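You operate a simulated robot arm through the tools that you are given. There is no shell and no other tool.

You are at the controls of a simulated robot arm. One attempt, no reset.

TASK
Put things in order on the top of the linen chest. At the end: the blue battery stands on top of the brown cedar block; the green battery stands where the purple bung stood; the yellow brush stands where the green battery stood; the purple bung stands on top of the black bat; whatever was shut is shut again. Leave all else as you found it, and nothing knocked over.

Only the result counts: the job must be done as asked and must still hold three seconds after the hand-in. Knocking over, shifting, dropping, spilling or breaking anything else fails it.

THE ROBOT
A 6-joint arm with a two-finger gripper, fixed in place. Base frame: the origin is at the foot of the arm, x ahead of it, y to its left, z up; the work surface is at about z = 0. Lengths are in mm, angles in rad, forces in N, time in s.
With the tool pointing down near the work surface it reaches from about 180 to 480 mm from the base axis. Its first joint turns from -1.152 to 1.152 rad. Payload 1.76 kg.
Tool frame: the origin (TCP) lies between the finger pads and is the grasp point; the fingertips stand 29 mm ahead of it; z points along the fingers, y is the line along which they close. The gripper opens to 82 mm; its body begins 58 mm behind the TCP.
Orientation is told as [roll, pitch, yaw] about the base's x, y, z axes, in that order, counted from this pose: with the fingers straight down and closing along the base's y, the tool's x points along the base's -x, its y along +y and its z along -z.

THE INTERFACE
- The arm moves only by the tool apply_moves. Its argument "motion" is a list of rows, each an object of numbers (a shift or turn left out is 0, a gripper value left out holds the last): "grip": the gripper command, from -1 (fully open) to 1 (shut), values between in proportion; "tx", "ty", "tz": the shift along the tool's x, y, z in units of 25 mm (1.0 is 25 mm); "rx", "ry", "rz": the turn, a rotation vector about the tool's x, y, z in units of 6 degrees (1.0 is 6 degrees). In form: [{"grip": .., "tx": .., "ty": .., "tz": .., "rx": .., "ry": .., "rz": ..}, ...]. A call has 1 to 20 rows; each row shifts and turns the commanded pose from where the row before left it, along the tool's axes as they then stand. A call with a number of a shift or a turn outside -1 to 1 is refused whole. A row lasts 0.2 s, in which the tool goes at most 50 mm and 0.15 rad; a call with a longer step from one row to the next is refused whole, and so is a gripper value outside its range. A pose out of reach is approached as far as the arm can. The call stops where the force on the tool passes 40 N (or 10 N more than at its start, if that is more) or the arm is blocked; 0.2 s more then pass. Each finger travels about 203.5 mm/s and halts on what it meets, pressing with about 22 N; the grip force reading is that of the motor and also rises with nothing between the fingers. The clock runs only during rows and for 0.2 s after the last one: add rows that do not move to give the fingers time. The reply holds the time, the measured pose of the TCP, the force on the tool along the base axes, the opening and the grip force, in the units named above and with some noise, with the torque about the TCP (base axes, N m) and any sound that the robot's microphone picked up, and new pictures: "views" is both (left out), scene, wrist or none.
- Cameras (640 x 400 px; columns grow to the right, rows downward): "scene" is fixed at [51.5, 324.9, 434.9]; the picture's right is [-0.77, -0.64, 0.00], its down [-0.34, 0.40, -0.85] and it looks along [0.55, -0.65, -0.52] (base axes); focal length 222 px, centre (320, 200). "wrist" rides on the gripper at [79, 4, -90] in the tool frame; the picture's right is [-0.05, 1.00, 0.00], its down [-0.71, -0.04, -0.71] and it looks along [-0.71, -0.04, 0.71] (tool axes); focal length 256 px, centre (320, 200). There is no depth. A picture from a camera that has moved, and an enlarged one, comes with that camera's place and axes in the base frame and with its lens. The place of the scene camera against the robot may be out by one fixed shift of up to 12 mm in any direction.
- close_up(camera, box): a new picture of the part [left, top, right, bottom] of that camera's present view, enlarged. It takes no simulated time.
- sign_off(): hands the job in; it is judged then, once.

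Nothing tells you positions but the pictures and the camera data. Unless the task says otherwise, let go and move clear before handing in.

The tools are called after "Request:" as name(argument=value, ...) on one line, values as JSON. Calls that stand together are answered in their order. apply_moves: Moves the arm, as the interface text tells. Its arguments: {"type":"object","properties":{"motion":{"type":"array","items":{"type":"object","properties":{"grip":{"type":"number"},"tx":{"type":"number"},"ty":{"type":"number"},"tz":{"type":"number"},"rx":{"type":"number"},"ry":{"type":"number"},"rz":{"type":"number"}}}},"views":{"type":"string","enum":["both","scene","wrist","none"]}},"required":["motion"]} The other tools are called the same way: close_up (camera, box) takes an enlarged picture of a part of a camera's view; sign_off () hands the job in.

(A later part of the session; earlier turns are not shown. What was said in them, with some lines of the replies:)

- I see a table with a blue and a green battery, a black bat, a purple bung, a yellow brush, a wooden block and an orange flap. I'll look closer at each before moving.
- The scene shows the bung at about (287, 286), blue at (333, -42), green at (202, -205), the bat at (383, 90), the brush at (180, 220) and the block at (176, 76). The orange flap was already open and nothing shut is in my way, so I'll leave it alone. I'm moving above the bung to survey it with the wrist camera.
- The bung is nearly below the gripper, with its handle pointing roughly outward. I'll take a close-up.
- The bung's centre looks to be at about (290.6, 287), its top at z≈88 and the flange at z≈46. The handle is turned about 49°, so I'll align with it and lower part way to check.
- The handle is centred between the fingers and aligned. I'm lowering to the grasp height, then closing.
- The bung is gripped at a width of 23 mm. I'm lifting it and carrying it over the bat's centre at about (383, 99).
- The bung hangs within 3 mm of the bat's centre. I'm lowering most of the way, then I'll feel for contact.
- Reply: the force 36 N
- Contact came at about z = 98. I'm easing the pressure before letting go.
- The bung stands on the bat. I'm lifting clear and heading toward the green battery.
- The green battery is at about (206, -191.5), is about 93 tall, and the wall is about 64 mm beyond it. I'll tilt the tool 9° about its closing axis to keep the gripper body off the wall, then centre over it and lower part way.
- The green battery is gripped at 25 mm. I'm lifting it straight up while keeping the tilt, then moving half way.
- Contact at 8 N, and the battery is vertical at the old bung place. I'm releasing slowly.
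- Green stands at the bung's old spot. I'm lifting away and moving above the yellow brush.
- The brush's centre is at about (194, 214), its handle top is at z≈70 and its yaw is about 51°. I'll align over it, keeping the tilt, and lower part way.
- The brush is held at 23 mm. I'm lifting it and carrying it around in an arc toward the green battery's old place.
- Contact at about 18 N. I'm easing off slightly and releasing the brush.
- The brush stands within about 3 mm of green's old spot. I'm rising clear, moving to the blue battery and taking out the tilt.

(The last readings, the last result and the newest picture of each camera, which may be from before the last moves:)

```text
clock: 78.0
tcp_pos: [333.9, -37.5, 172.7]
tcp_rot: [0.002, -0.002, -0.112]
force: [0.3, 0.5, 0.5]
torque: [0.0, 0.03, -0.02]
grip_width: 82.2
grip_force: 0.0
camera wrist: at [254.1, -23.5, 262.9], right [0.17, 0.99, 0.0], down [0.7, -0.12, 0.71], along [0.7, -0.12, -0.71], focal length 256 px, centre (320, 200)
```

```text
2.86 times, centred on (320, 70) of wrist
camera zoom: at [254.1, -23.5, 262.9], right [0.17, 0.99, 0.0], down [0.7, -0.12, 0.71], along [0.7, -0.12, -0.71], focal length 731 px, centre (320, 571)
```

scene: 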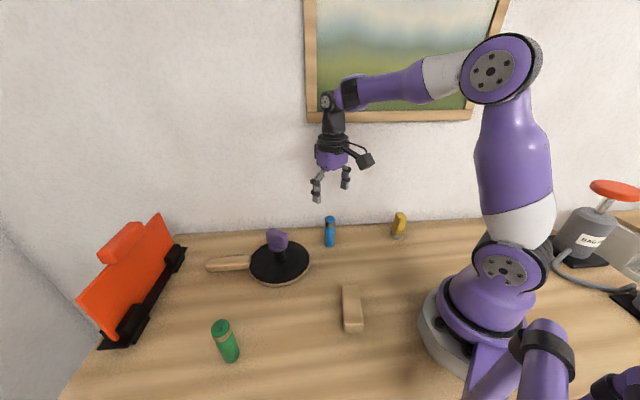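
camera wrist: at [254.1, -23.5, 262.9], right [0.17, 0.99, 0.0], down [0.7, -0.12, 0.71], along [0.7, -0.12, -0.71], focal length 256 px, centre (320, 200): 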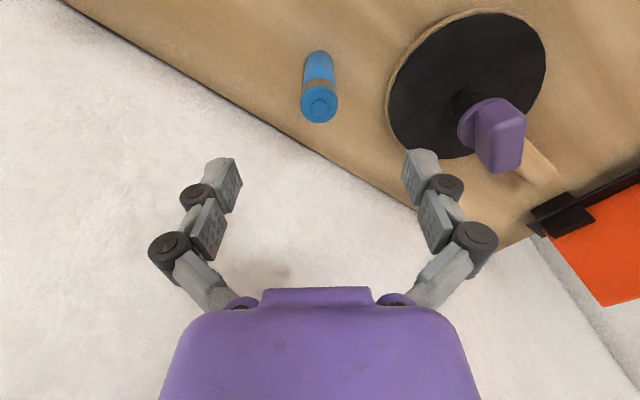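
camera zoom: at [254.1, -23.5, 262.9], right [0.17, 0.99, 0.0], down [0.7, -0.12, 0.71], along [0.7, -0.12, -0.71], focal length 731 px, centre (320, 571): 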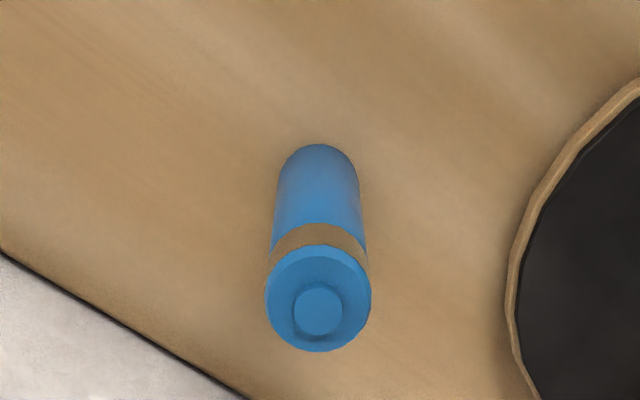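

The brush is standing properly. The blue battery is nearly centred below, so I'm lowering to grasp height.

Request:
apply_moves(motion=[{"tx": -0.06, "ty": 0.012}, {"tz": 0.8}, {"tz": 0.8}, {"tz": 0.8}, {"tz": 0.8}, {"tz": 0.8}, {"tz": 0.5}, {}, {}], views="both")

Request:
close_up(camera="wrist", box=[180, 20, 460, 260])

```text
clock: 80.0
tcp_pos: [334.9, -37.5, 60.3]
tcp_rot: [0.002, -0.002, -0.114]
force: [-0.1, -0.8, -0.2]
torque: [0.0, 0.0, -0.03]
grip_width: 82.2
grip_force: 0.1
camera wrist: at [255.9, -24.5, 150.5], right [0.17, 0.99, 0.0], down [0.7, -0.12, 0.71], along [0.7, -0.12, -0.71], focal length 256 px, centre (320, 200)
```

scene: 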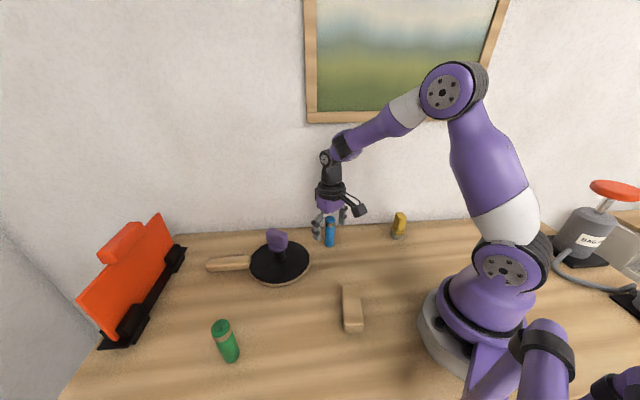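
wrist: 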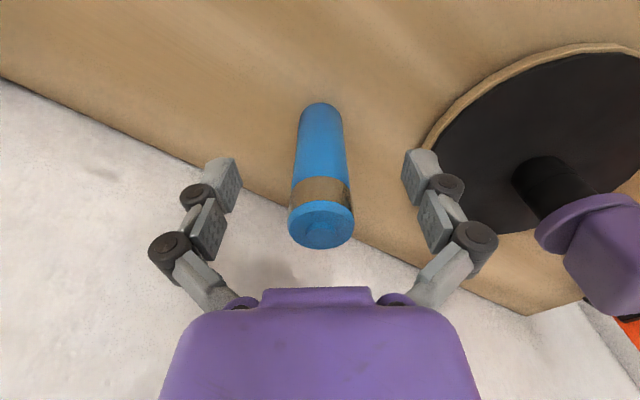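

```text
1.67 times, centred on (320, 140) of wrist
camera zoom: at [255.9, -24.5, 150.5], right [0.17, 0.99, 0.0], down [0.7, -0.12, 0.71], along [0.7, -0.12, -0.71], focal length 427 px, centre (320, 300)
```

zoom: 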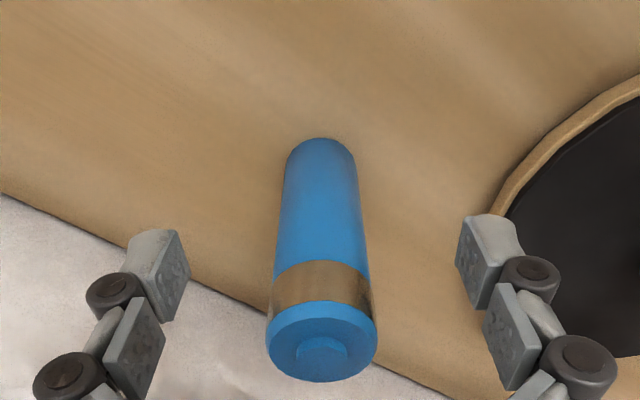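

Request:
apply_moves(motion=[{"grip": -0.3}, {"grip": 0.15}, {"grip": 0.3}, {"grip": 1}, {}, {}], views="wrist")

Request:
close_up(camera="wrist", box=[180, 20, 460, 260])

```text
clock: 81.4
tcp_pos: [333.8, -39.4, 61.0]
tcp_rot: [0.002, -0.002, -0.114]
force: [0.1, -0.1, 2.8]
torque: [-0.03, -0.01, 0.01]
grip_width: 25.9
grip_force: 22.0
camera wrist: at [255.9, -24.5, 150.7], right [0.17, 0.99, 0.0], down [0.7, -0.12, 0.71], along [0.7, -0.12, -0.71], focal length 256 px, centre (320, 200)
```

wrist: 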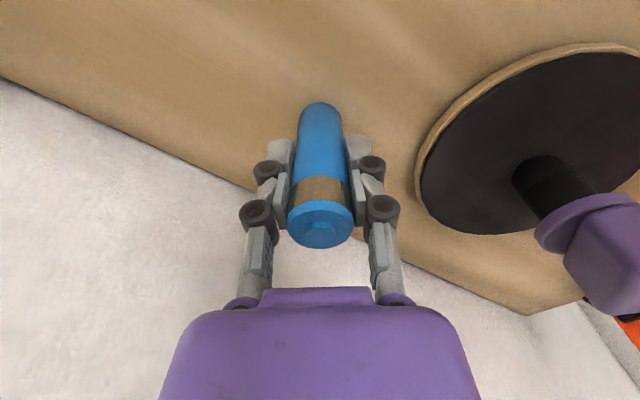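

```text
1.67 times, centred on (320, 140) of wrist
camera zoom: at [255.9, -24.5, 150.7], right [0.17, 0.99, 0.0], down [0.7, -0.12, 0.71], along [0.7, -0.12, -0.71], focal length 427 px, centre (320, 300)
```

zoom: 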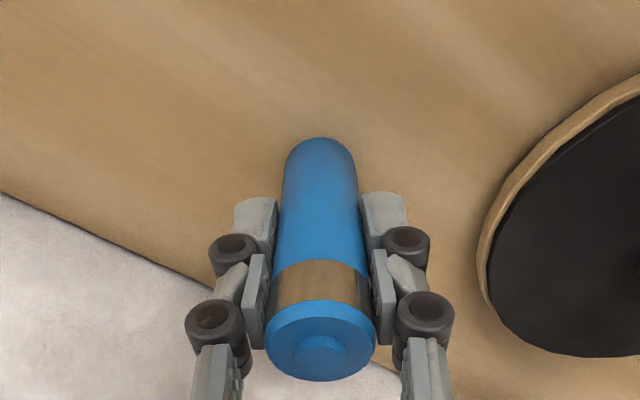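

The blue battery is held at 25.9 mm. I'm lifting it and moving to a spot where the wrist camera can see the cedar block.

Request:
apply_moves(motion=[{"tz": -0.25}, {"tz": -0.55}, {"tz": -0.8}, {"tz": -0.8}, {"tz": -0.8}, {"tz": -0.6}, {}, {"tx": 0.841, "ty": 0.397}, {"tx": 0.841, "ty": 0.397}, {"tx": 0.841, "ty": 0.397}, {"tx": 0.841, "ty": 0.397}, {}], views="scene")

Request:
apply_moves(motion=[{"rz": -0.954}, {"rz": -0.954}, {"rz": -0.954}, {"rz": -0.954}, {"rz": -0.954}, {"rz": -0.954}, {"rz": -0.954}, {"rz": -0.954}, {"rz": -0.954}, {"rz": -0.954}, {}, {}], views="both")

Request:
close_up(camera="wrist", box=[340, 0, 540, 150])

Request:
close_up(camera="scene", box=[300, 260, 420, 360])

```text
clock: 84.0
tcp_pos: [255.6, 13.2, 155.3]
tcp_rot: [0.001, -0.001, -0.112]
force: [-0.3, -0.3, -0.6]
torque: [-0.01, 0.03, 0.0]
grip_width: 25.8
grip_force: 21.6
```

scene: 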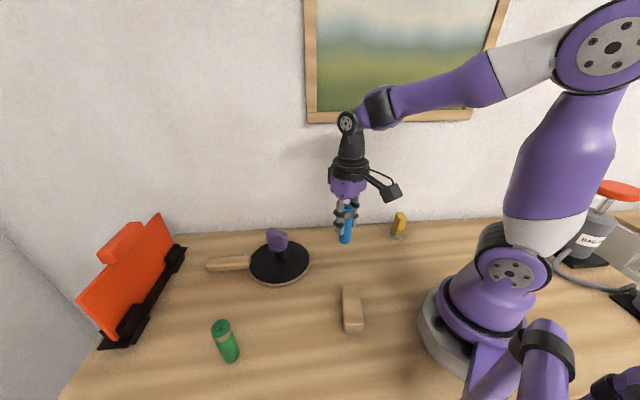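

```text
clock: 86.6
tcp_pos: [254.8, 11.3, 155.8]
tcp_rot: [0.0, -0.001, 0.884]
force: [0.5, 0.7, 0.1]
torque: [-0.01, 0.01, -0.04]
grip_width: 26.1
grip_force: 21.6
camera wrist: at [201.0, -46.6, 244.5], right [-0.74, 0.67, 0.0], down [0.48, 0.52, 0.71], along [0.48, 0.52, -0.71], focal length 256 px, centre (320, 200)
```

scene: 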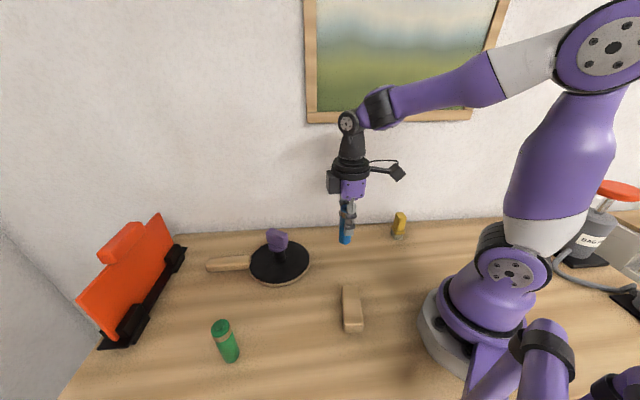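
wrist: 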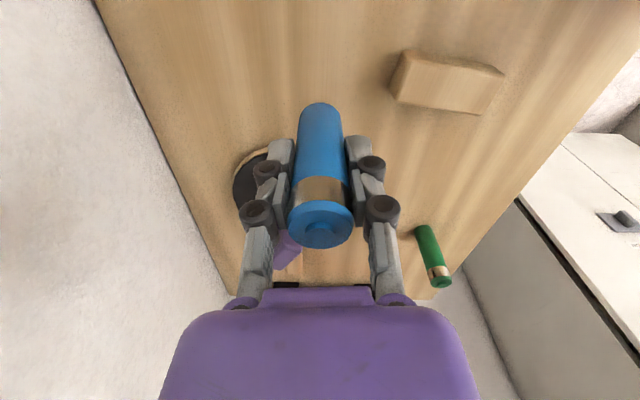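

```text
2.67 times, centred on (440, 75) of wrist
camera zoom: at [201.0, -46.6, 244.5], right [-0.74, 0.67, 0.0], down [0.48, 0.52, 0.71], along [0.48, 0.52, -0.71], focal length 683 px, centre (0, 533)
```

zoom: 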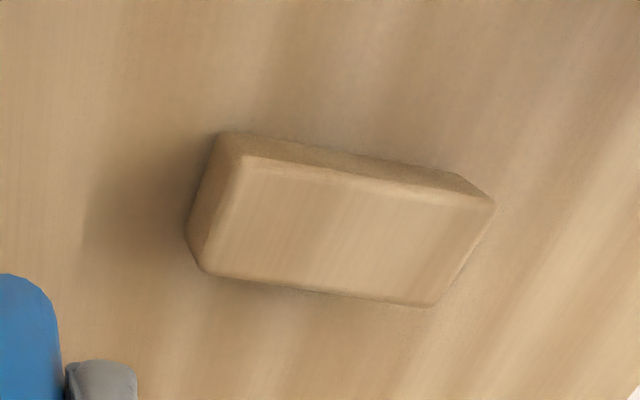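

```text
4.00 times, centred on (360, 310) of scene
camera zoom: at [51.5, 324.9, 434.9], right [-0.77, -0.64, 0.0], down [-0.34, 0.4, -0.85], along [0.55, -0.65, -0.52], focal length 888 px, centre (160, -240)
```

zoom: 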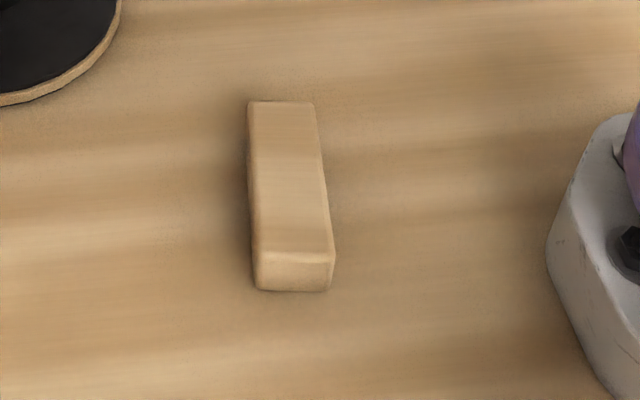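

The cedar block's top measures about 80 × 34 mm, centred at about (179, 89) with its top near z = 27. I'm moving the blue battery above its centre.

Request:
apply_moves(motion=[{"tx": -0.0864, "ty": 0.859}, {"tx": -0.0864, "ty": 0.859}, {"tx": -0.0864, "ty": 0.859}, {"tx": -0.0864, "ty": 0.859}, {"tx": -0.0864, "ty": 0.859}, {}, {}], views="both")

Request:
apply_moves(motion=[{}], views="none")

Request:
close_up(camera="wrist", box=[220, 0, 420, 150])

Request:
close_up(camera="scene", box=[300, 220, 420, 350])

```text
clock: 88.2
tcp_pos: [177.9, 88.4, 157.0]
tcp_rot: [-0.002, -0.003, 0.885]
force: [-0.6, 0.8, -0.8]
torque: [0.01, 0.01, -0.02]
grip_width: 25.9
grip_force: 22.0
camera wrist: at [124.8, 29.9, 246.7], right [-0.74, 0.67, 0.0], down [0.48, 0.52, 0.71], along [0.48, 0.52, -0.71], focal length 256 px, centre (320, 200)
```

scene: 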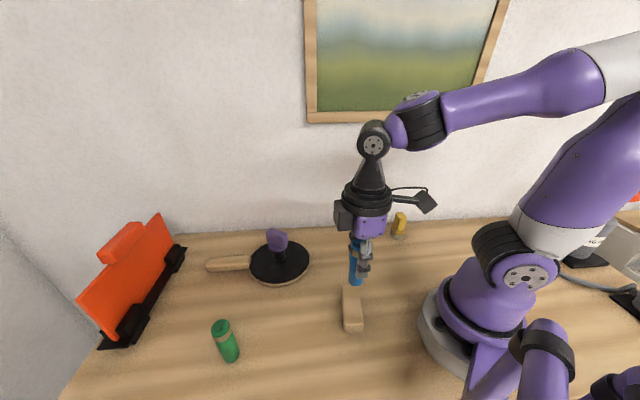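
wrist: 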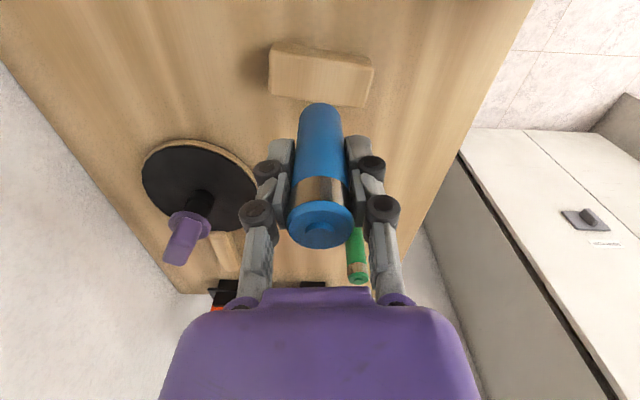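

```text
clock: 88.6
tcp_pos: [179.3, 87.3, 157.3]
tcp_rot: [0.001, -0.001, 0.883]
force: [-0.1, -0.1, -0.7]
torque: [0.01, 0.01, -0.01]
grip_width: 25.9
grip_force: 22.1
```

```text
2.67 times, centred on (320, 75) of wrist
camera zoom: at [124.9, 29.8, 246.7], right [-0.74, 0.67, 0.0], down [0.48, 0.52, 0.71], along [0.48, 0.52, -0.71], focal length 683 px, centre (320, 533)
```

zoom: 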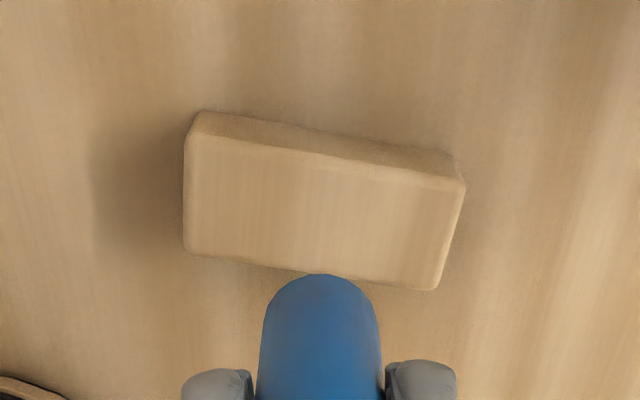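

```text
3.08 times, centred on (360, 285) of scene
camera zoom: at [51.5, 325.0, 434.9], right [-0.77, -0.64, 0.0], down [-0.34, 0.4, -0.85], along [0.55, -0.65, -0.52], focal length 683 px, centre (197, -62)
```

zoom: 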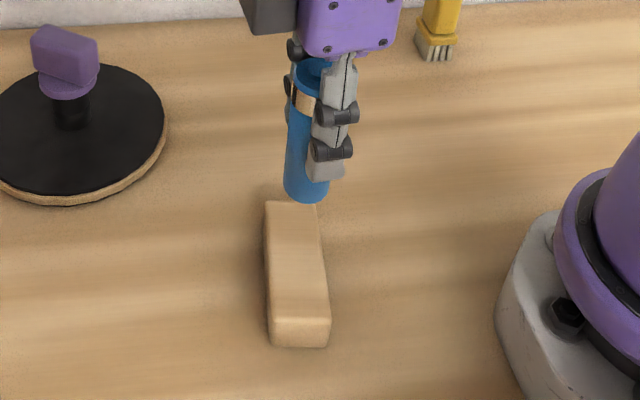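

The battery is centred over the block to within about 1 mm. I'm lowering most of the way.

Request:
apply_moves(motion=[{"tx": -0.03, "tz": 0.5}, {"tz": 0.6}, {"tz": 0.6}, {"tz": 0.5}, {"tz": 0.28}, {}, {}], views="both")

Request:
close_up(camera="scene", box=[300, 220, 420, 350])

Request:
close_up(camera="wrist", box=[220, 20, 420, 170])

```text
clock: 90.2
tcp_pos: [179.4, 88.6, 94.3]
tcp_rot: [-0.001, -0.002, 0.884]
force: [0.4, -0.3, -0.3]
torque: [-0.01, 0.01, -0.01]
grip_width: 25.8
grip_force: 21.9
camera wrist: at [125.3, 31.5, 183.9], right [-0.74, 0.67, 0.0], down [0.48, 0.52, 0.71], along [0.48, 0.52, -0.71], focal length 256 px, centre (320, 200)
```

scene: 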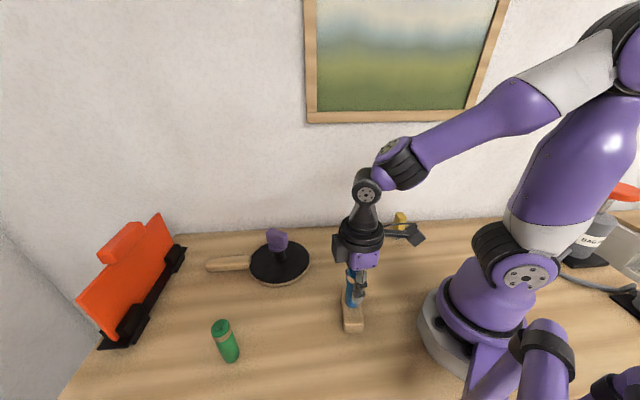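
wrist: 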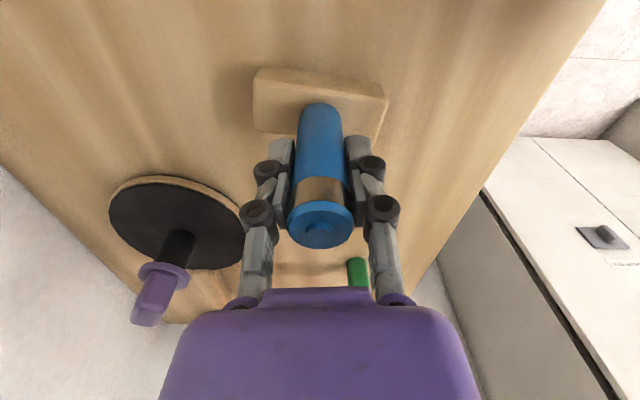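

```text
3.08 times, centred on (360, 285) of scene
camera zoom: at [51.5, 325.0, 434.9], right [-0.77, -0.64, 0.0], down [-0.34, 0.4, -0.85], along [0.55, -0.65, -0.52], focal length 683 px, centre (197, -62)
```

zoom: 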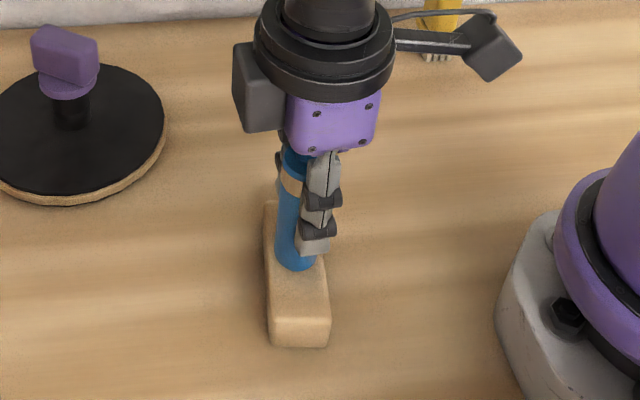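

```text
2.67 times, centred on (320, 95) of wrist
camera zoom: at [125.3, 31.5, 183.9], right [-0.74, 0.67, 0.0], down [0.48, 0.52, 0.71], along [0.48, 0.52, -0.71], focal length 683 px, centre (320, 480)
```

zoom: 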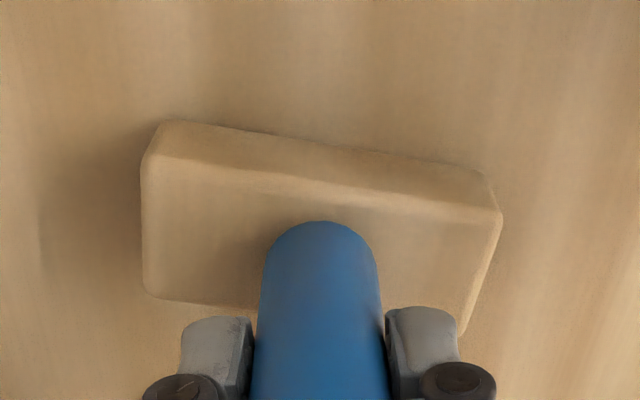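

Request:
apply_moves(motion=[{"tz": 0.08}, {"tz": 0.08}, {}], views="none")

Request:
apply_moves(motion=[{"tz": 0.04}, {}], views="none")

```text
clock: 91.0
tcp_pos: [180.1, 88.7, 90.1]
tcp_rot: [-0.002, -0.002, 0.884]
force: [-1.8, 0.6, 18.2]
torque: [0.02, 0.05, 0.02]
grip_width: 25.9
grip_force: 22.0
```

```text
clock: 91.6
tcp_pos: [178.1, 88.2, 88.9]
tcp_rot: [-0.002, -0.005, 0.885]
force: [2.4, 1.6, 18.3]
torque: [0.11, -0.08, 0.0]
grip_width: 26.1
grip_force: 21.4
```

Request:
apply_moves(motion=[{"tz": -0.03}, {}], views="none")

Request:
close_up(camera="scene", box=[320, 240, 400, 350])

Request:
close_up(camera="wrist", box=[220, 20, 420, 170])

```text
clock: 92.2
tcp_pos: [179.4, 88.8, 88.7]
tcp_rot: [0.0, 0.0, 0.885]
force: [1.1, -2.1, 9.7]
torque: [-0.12, -0.08, -0.03]
grip_width: 25.7
grip_force: 22.4
```

```text
3.64 times, centred on (360, 295) of scene
camera zoom: at [51.5, 324.9, 435.0], right [-0.77, -0.64, 0.0], down [-0.34, 0.4, -0.85], along [0.55, -0.65, -0.52], focal length 807 px, centre (174, -146)
```

zoom: 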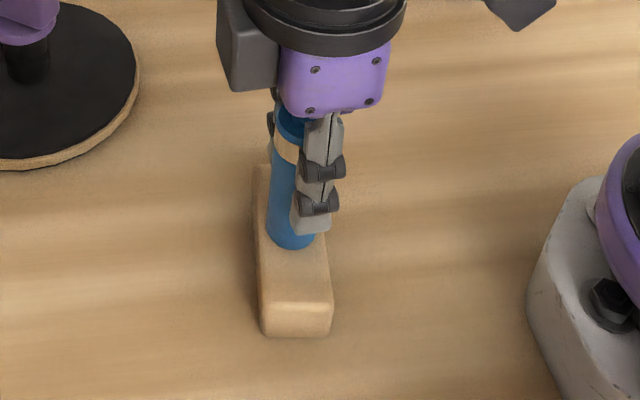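

```text
2.67 times, centred on (320, 95) of wrist
camera zoom: at [125.6, 30.7, 178.8], right [-0.74, 0.67, 0.0], down [0.48, 0.52, 0.71], along [0.48, 0.52, -0.71], focal length 683 px, centre (320, 480)
```

zoom: 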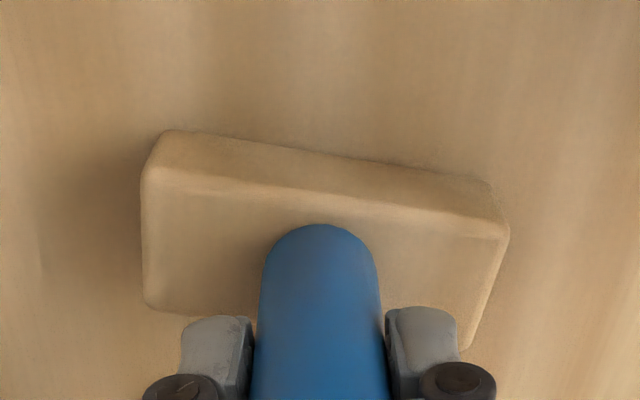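

The battery rests centred on the block at 10 N. I'm releasing it slowly.

Request:
apply_moves(motion=[{"tz": -0.015}, {"grip": 0.34}, {"grip": 0.28}, {"grip": 0.1}, {"grip": -0.4}, {"grip": -1}, {}], views="both")

Request:
close_up(camera="scene", box=[320, 240, 400, 350])

Request:
close_up(camera="wrist", box=[180, 20, 460, 260])

```text
clock: 93.8
tcp_pos: [180.7, 88.4, 90.3]
tcp_rot: [0.001, -0.001, 0.883]
force: [-0.7, -0.6, -0.3]
torque: [0.01, -0.03, 0.0]
grip_width: 82.2
grip_force: 0.0
camera wrist: at [125.5, 30.4, 178.8], right [-0.74, 0.67, 0.0], down [0.48, 0.52, 0.71], along [0.48, 0.52, -0.71], focal length 256 px, centre (320, 200)
```

scene: 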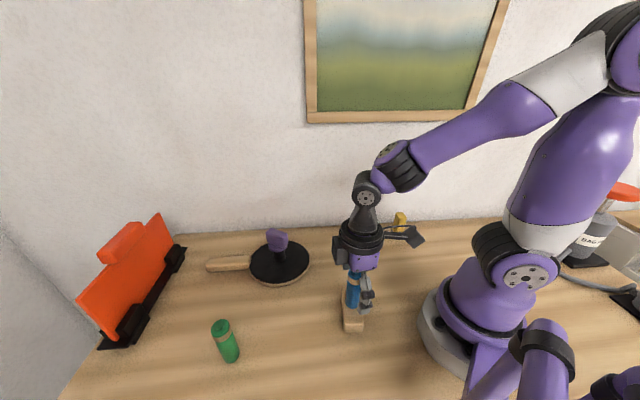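
wrist: 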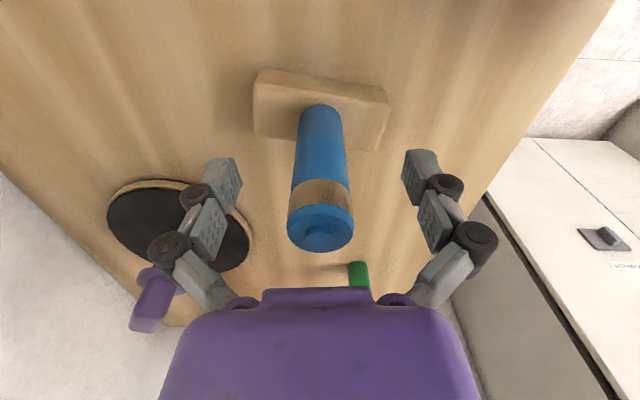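

```text
3.64 times, centred on (360, 295) of scene
camera zoom: at [51.5, 324.9, 434.9], right [-0.77, -0.64, 0.0], down [-0.34, 0.4, -0.85], along [0.55, -0.65, -0.52], focal length 807 px, centre (174, -146)
```

zoom: 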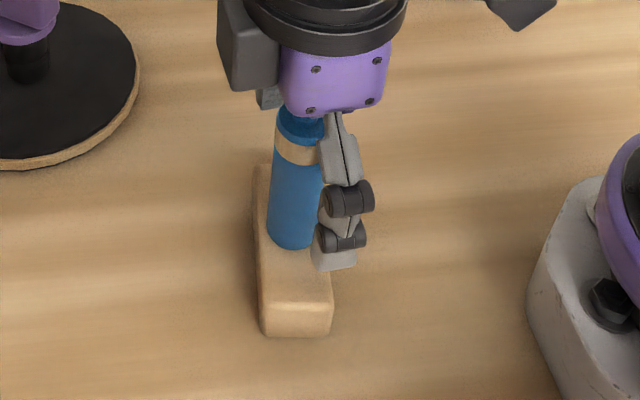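

```text
1.67 times, centred on (320, 140) of wrist
camera zoom: at [125.5, 30.4, 178.8], right [-0.74, 0.67, 0.0], down [0.48, 0.52, 0.71], along [0.48, 0.52, -0.71], focal length 427 px, centre (320, 300)
```

zoom: 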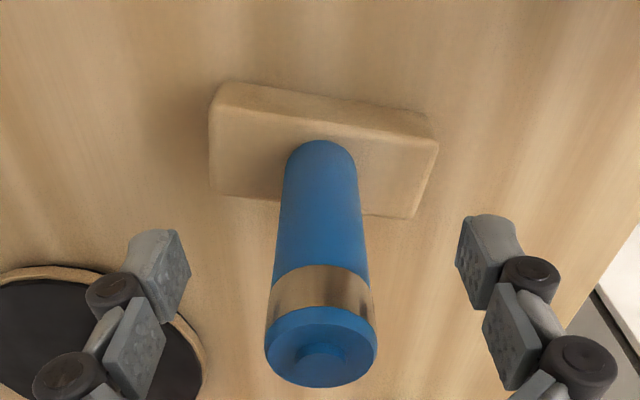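

The blue battery stands on the block. I'm lifting clear and backing away to inspect everything.

Request:
apply_moves(motion=[{"tz": -0.4}, {"tz": -0.8}, {"tz": -1}, {"tz": -1}, {"tz": -1}, {"tz": -1}, {"tz": -1}, {}], views="scene")

Request:
apply_moves(motion=[{"rz": 0.95}, {"rz": 0.95}, {"rz": 0.95}, {"rz": 0.95}, {"rz": 0.95}, {"rz": 0.95}, {"rz": 0.95}, {"rz": 0.95}, {"rz": 0.9}, {"tx": -0.8}, {"tx": -0.8}, {"tx": -0.8}, {"tx": -0.8}, {}, {}], views="both")

Request:
close_up(camera="scene", box=[180, 190, 440, 380])

Request:
close_up(camera="scene", box=[310, 230, 410, 350])

Request:
close_up(camera="scene", box=[190, 280, 380, 400])

```text
clock: 95.6
tcp_pos: [180.1, 86.6, 245.0]
tcp_rot: [0.0, -0.002, 0.885]
force: [-0.3, -0.3, 0.0]
torque: [0.0, 0.02, 0.0]
grip_width: 81.9
grip_force: 0.0
```

scene: 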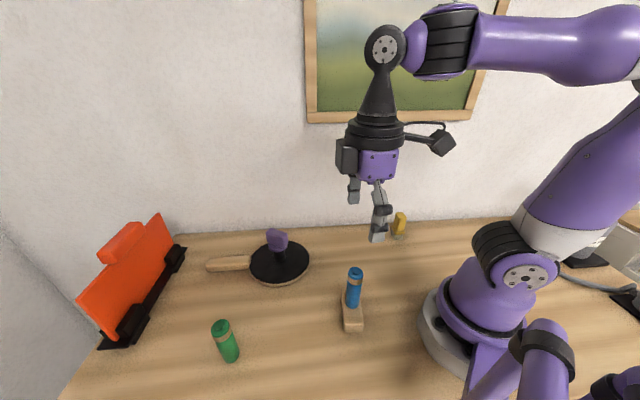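

```text
clock: 98.8
tcp_pos: [259.4, 87.7, 245.7]
tcp_rot: [0.002, -0.002, -0.005]
force: [0.4, -0.2, -0.1]
torque: [-0.03, -0.02, -0.02]
grip_width: 81.9
grip_force: 0.0
camera wrist: at [179.7, 92.7, 335.1], right [0.06, 1.0, 0.0], down [0.7, -0.04, 0.71], along [0.71, -0.04, -0.71], focal length 256 px, centre (320, 200)
```

scene: 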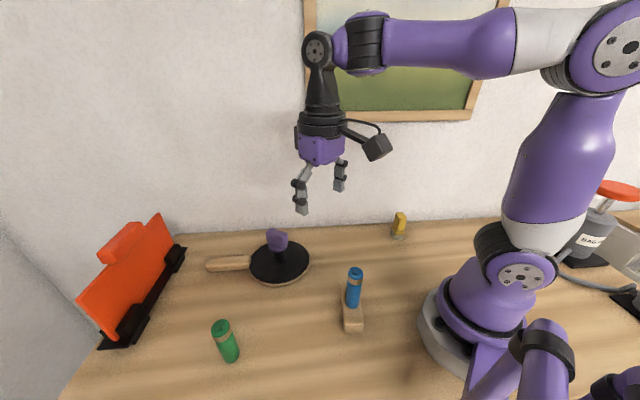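
wrist: 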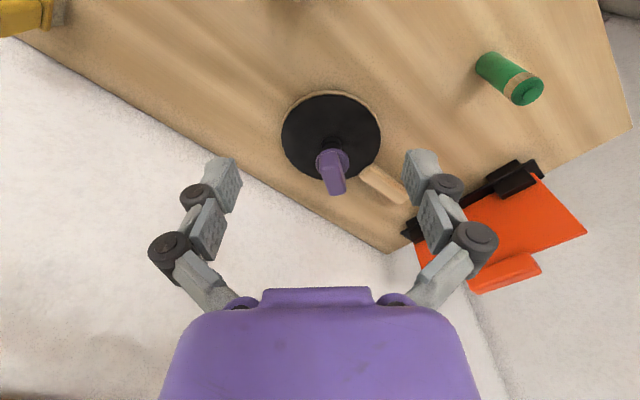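

```text
2.11 times, centred on (310, 285) of scene
camera zoom: at [51.5, 324.9, 434.9], right [-0.77, -0.64, 0.0], down [-0.34, 0.4, -0.85], along [0.55, -0.65, -0.52], focal length 467 px, centre (341, 21)
```

zoom: 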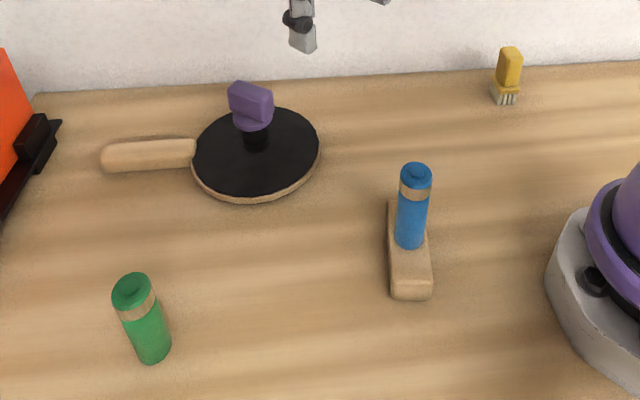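

```text
3.33 times, centred on (360, 290) of scene
camera zoom: at [51.5, 324.9, 434.9], right [-0.77, -0.64, 0.0], down [-0.34, 0.4, -0.85], along [0.55, -0.65, -0.52], focal length 740 px, centre (187, -100)
```

zoom: 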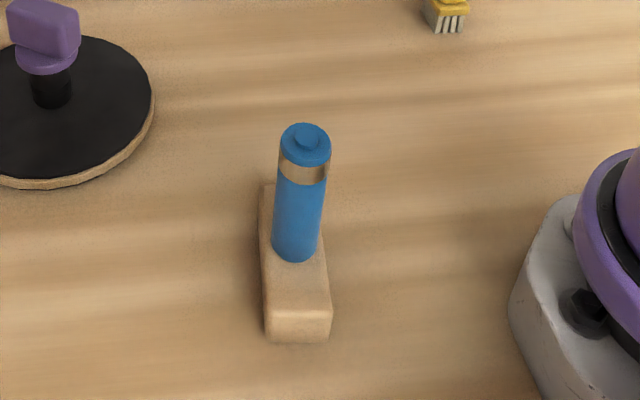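

```text
3.33 times, centred on (285, 340) of scene
camera zoom: at [51.5, 324.9, 434.9], right [-0.77, -0.64, 0.0], down [-0.34, 0.4, -0.85], along [0.55, -0.65, -0.52], focal length 740 px, centre (437, -267)
```

zoom: 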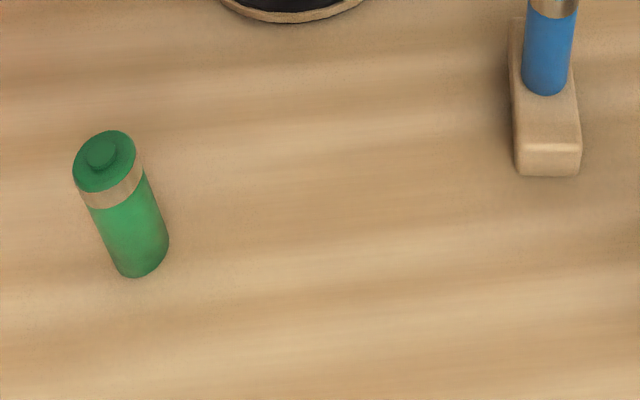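

Everything looks right. The bung stands on the bat, green is on the bung's old spot, the brush is on green's old spot and blue is on the cedar block. The bat, block and orange flap look unmoved, nothing was opened, and the arm is clear, so I'm handing in.

Request:
sign_off()

```text
The job is handed in.
```

The job is handed in, and the last pictures showed everything as you asked, with nothing knocked over. The tool confirmed the hand-in but gave no verdict.

- **Blue battery:** it stands centred on top of the brown cedar block.
- **Green battery:** it stands where the purple bung stood, within a couple of millimetres as far as the pictures show.
- **Yellow brush:** it stands on its bristles where the green battery stood, about 3 mm toward the scene camera from the exact spot.
- **Purple bung:** it stands near the middle of the black bat.
- **Everything else:** I opened nothing, so there was nothing to shut. The orange flap was already open at the start and I left it that way. The bat and block look unmoved.

The gripper is open, and the arm is up and clear of everything.
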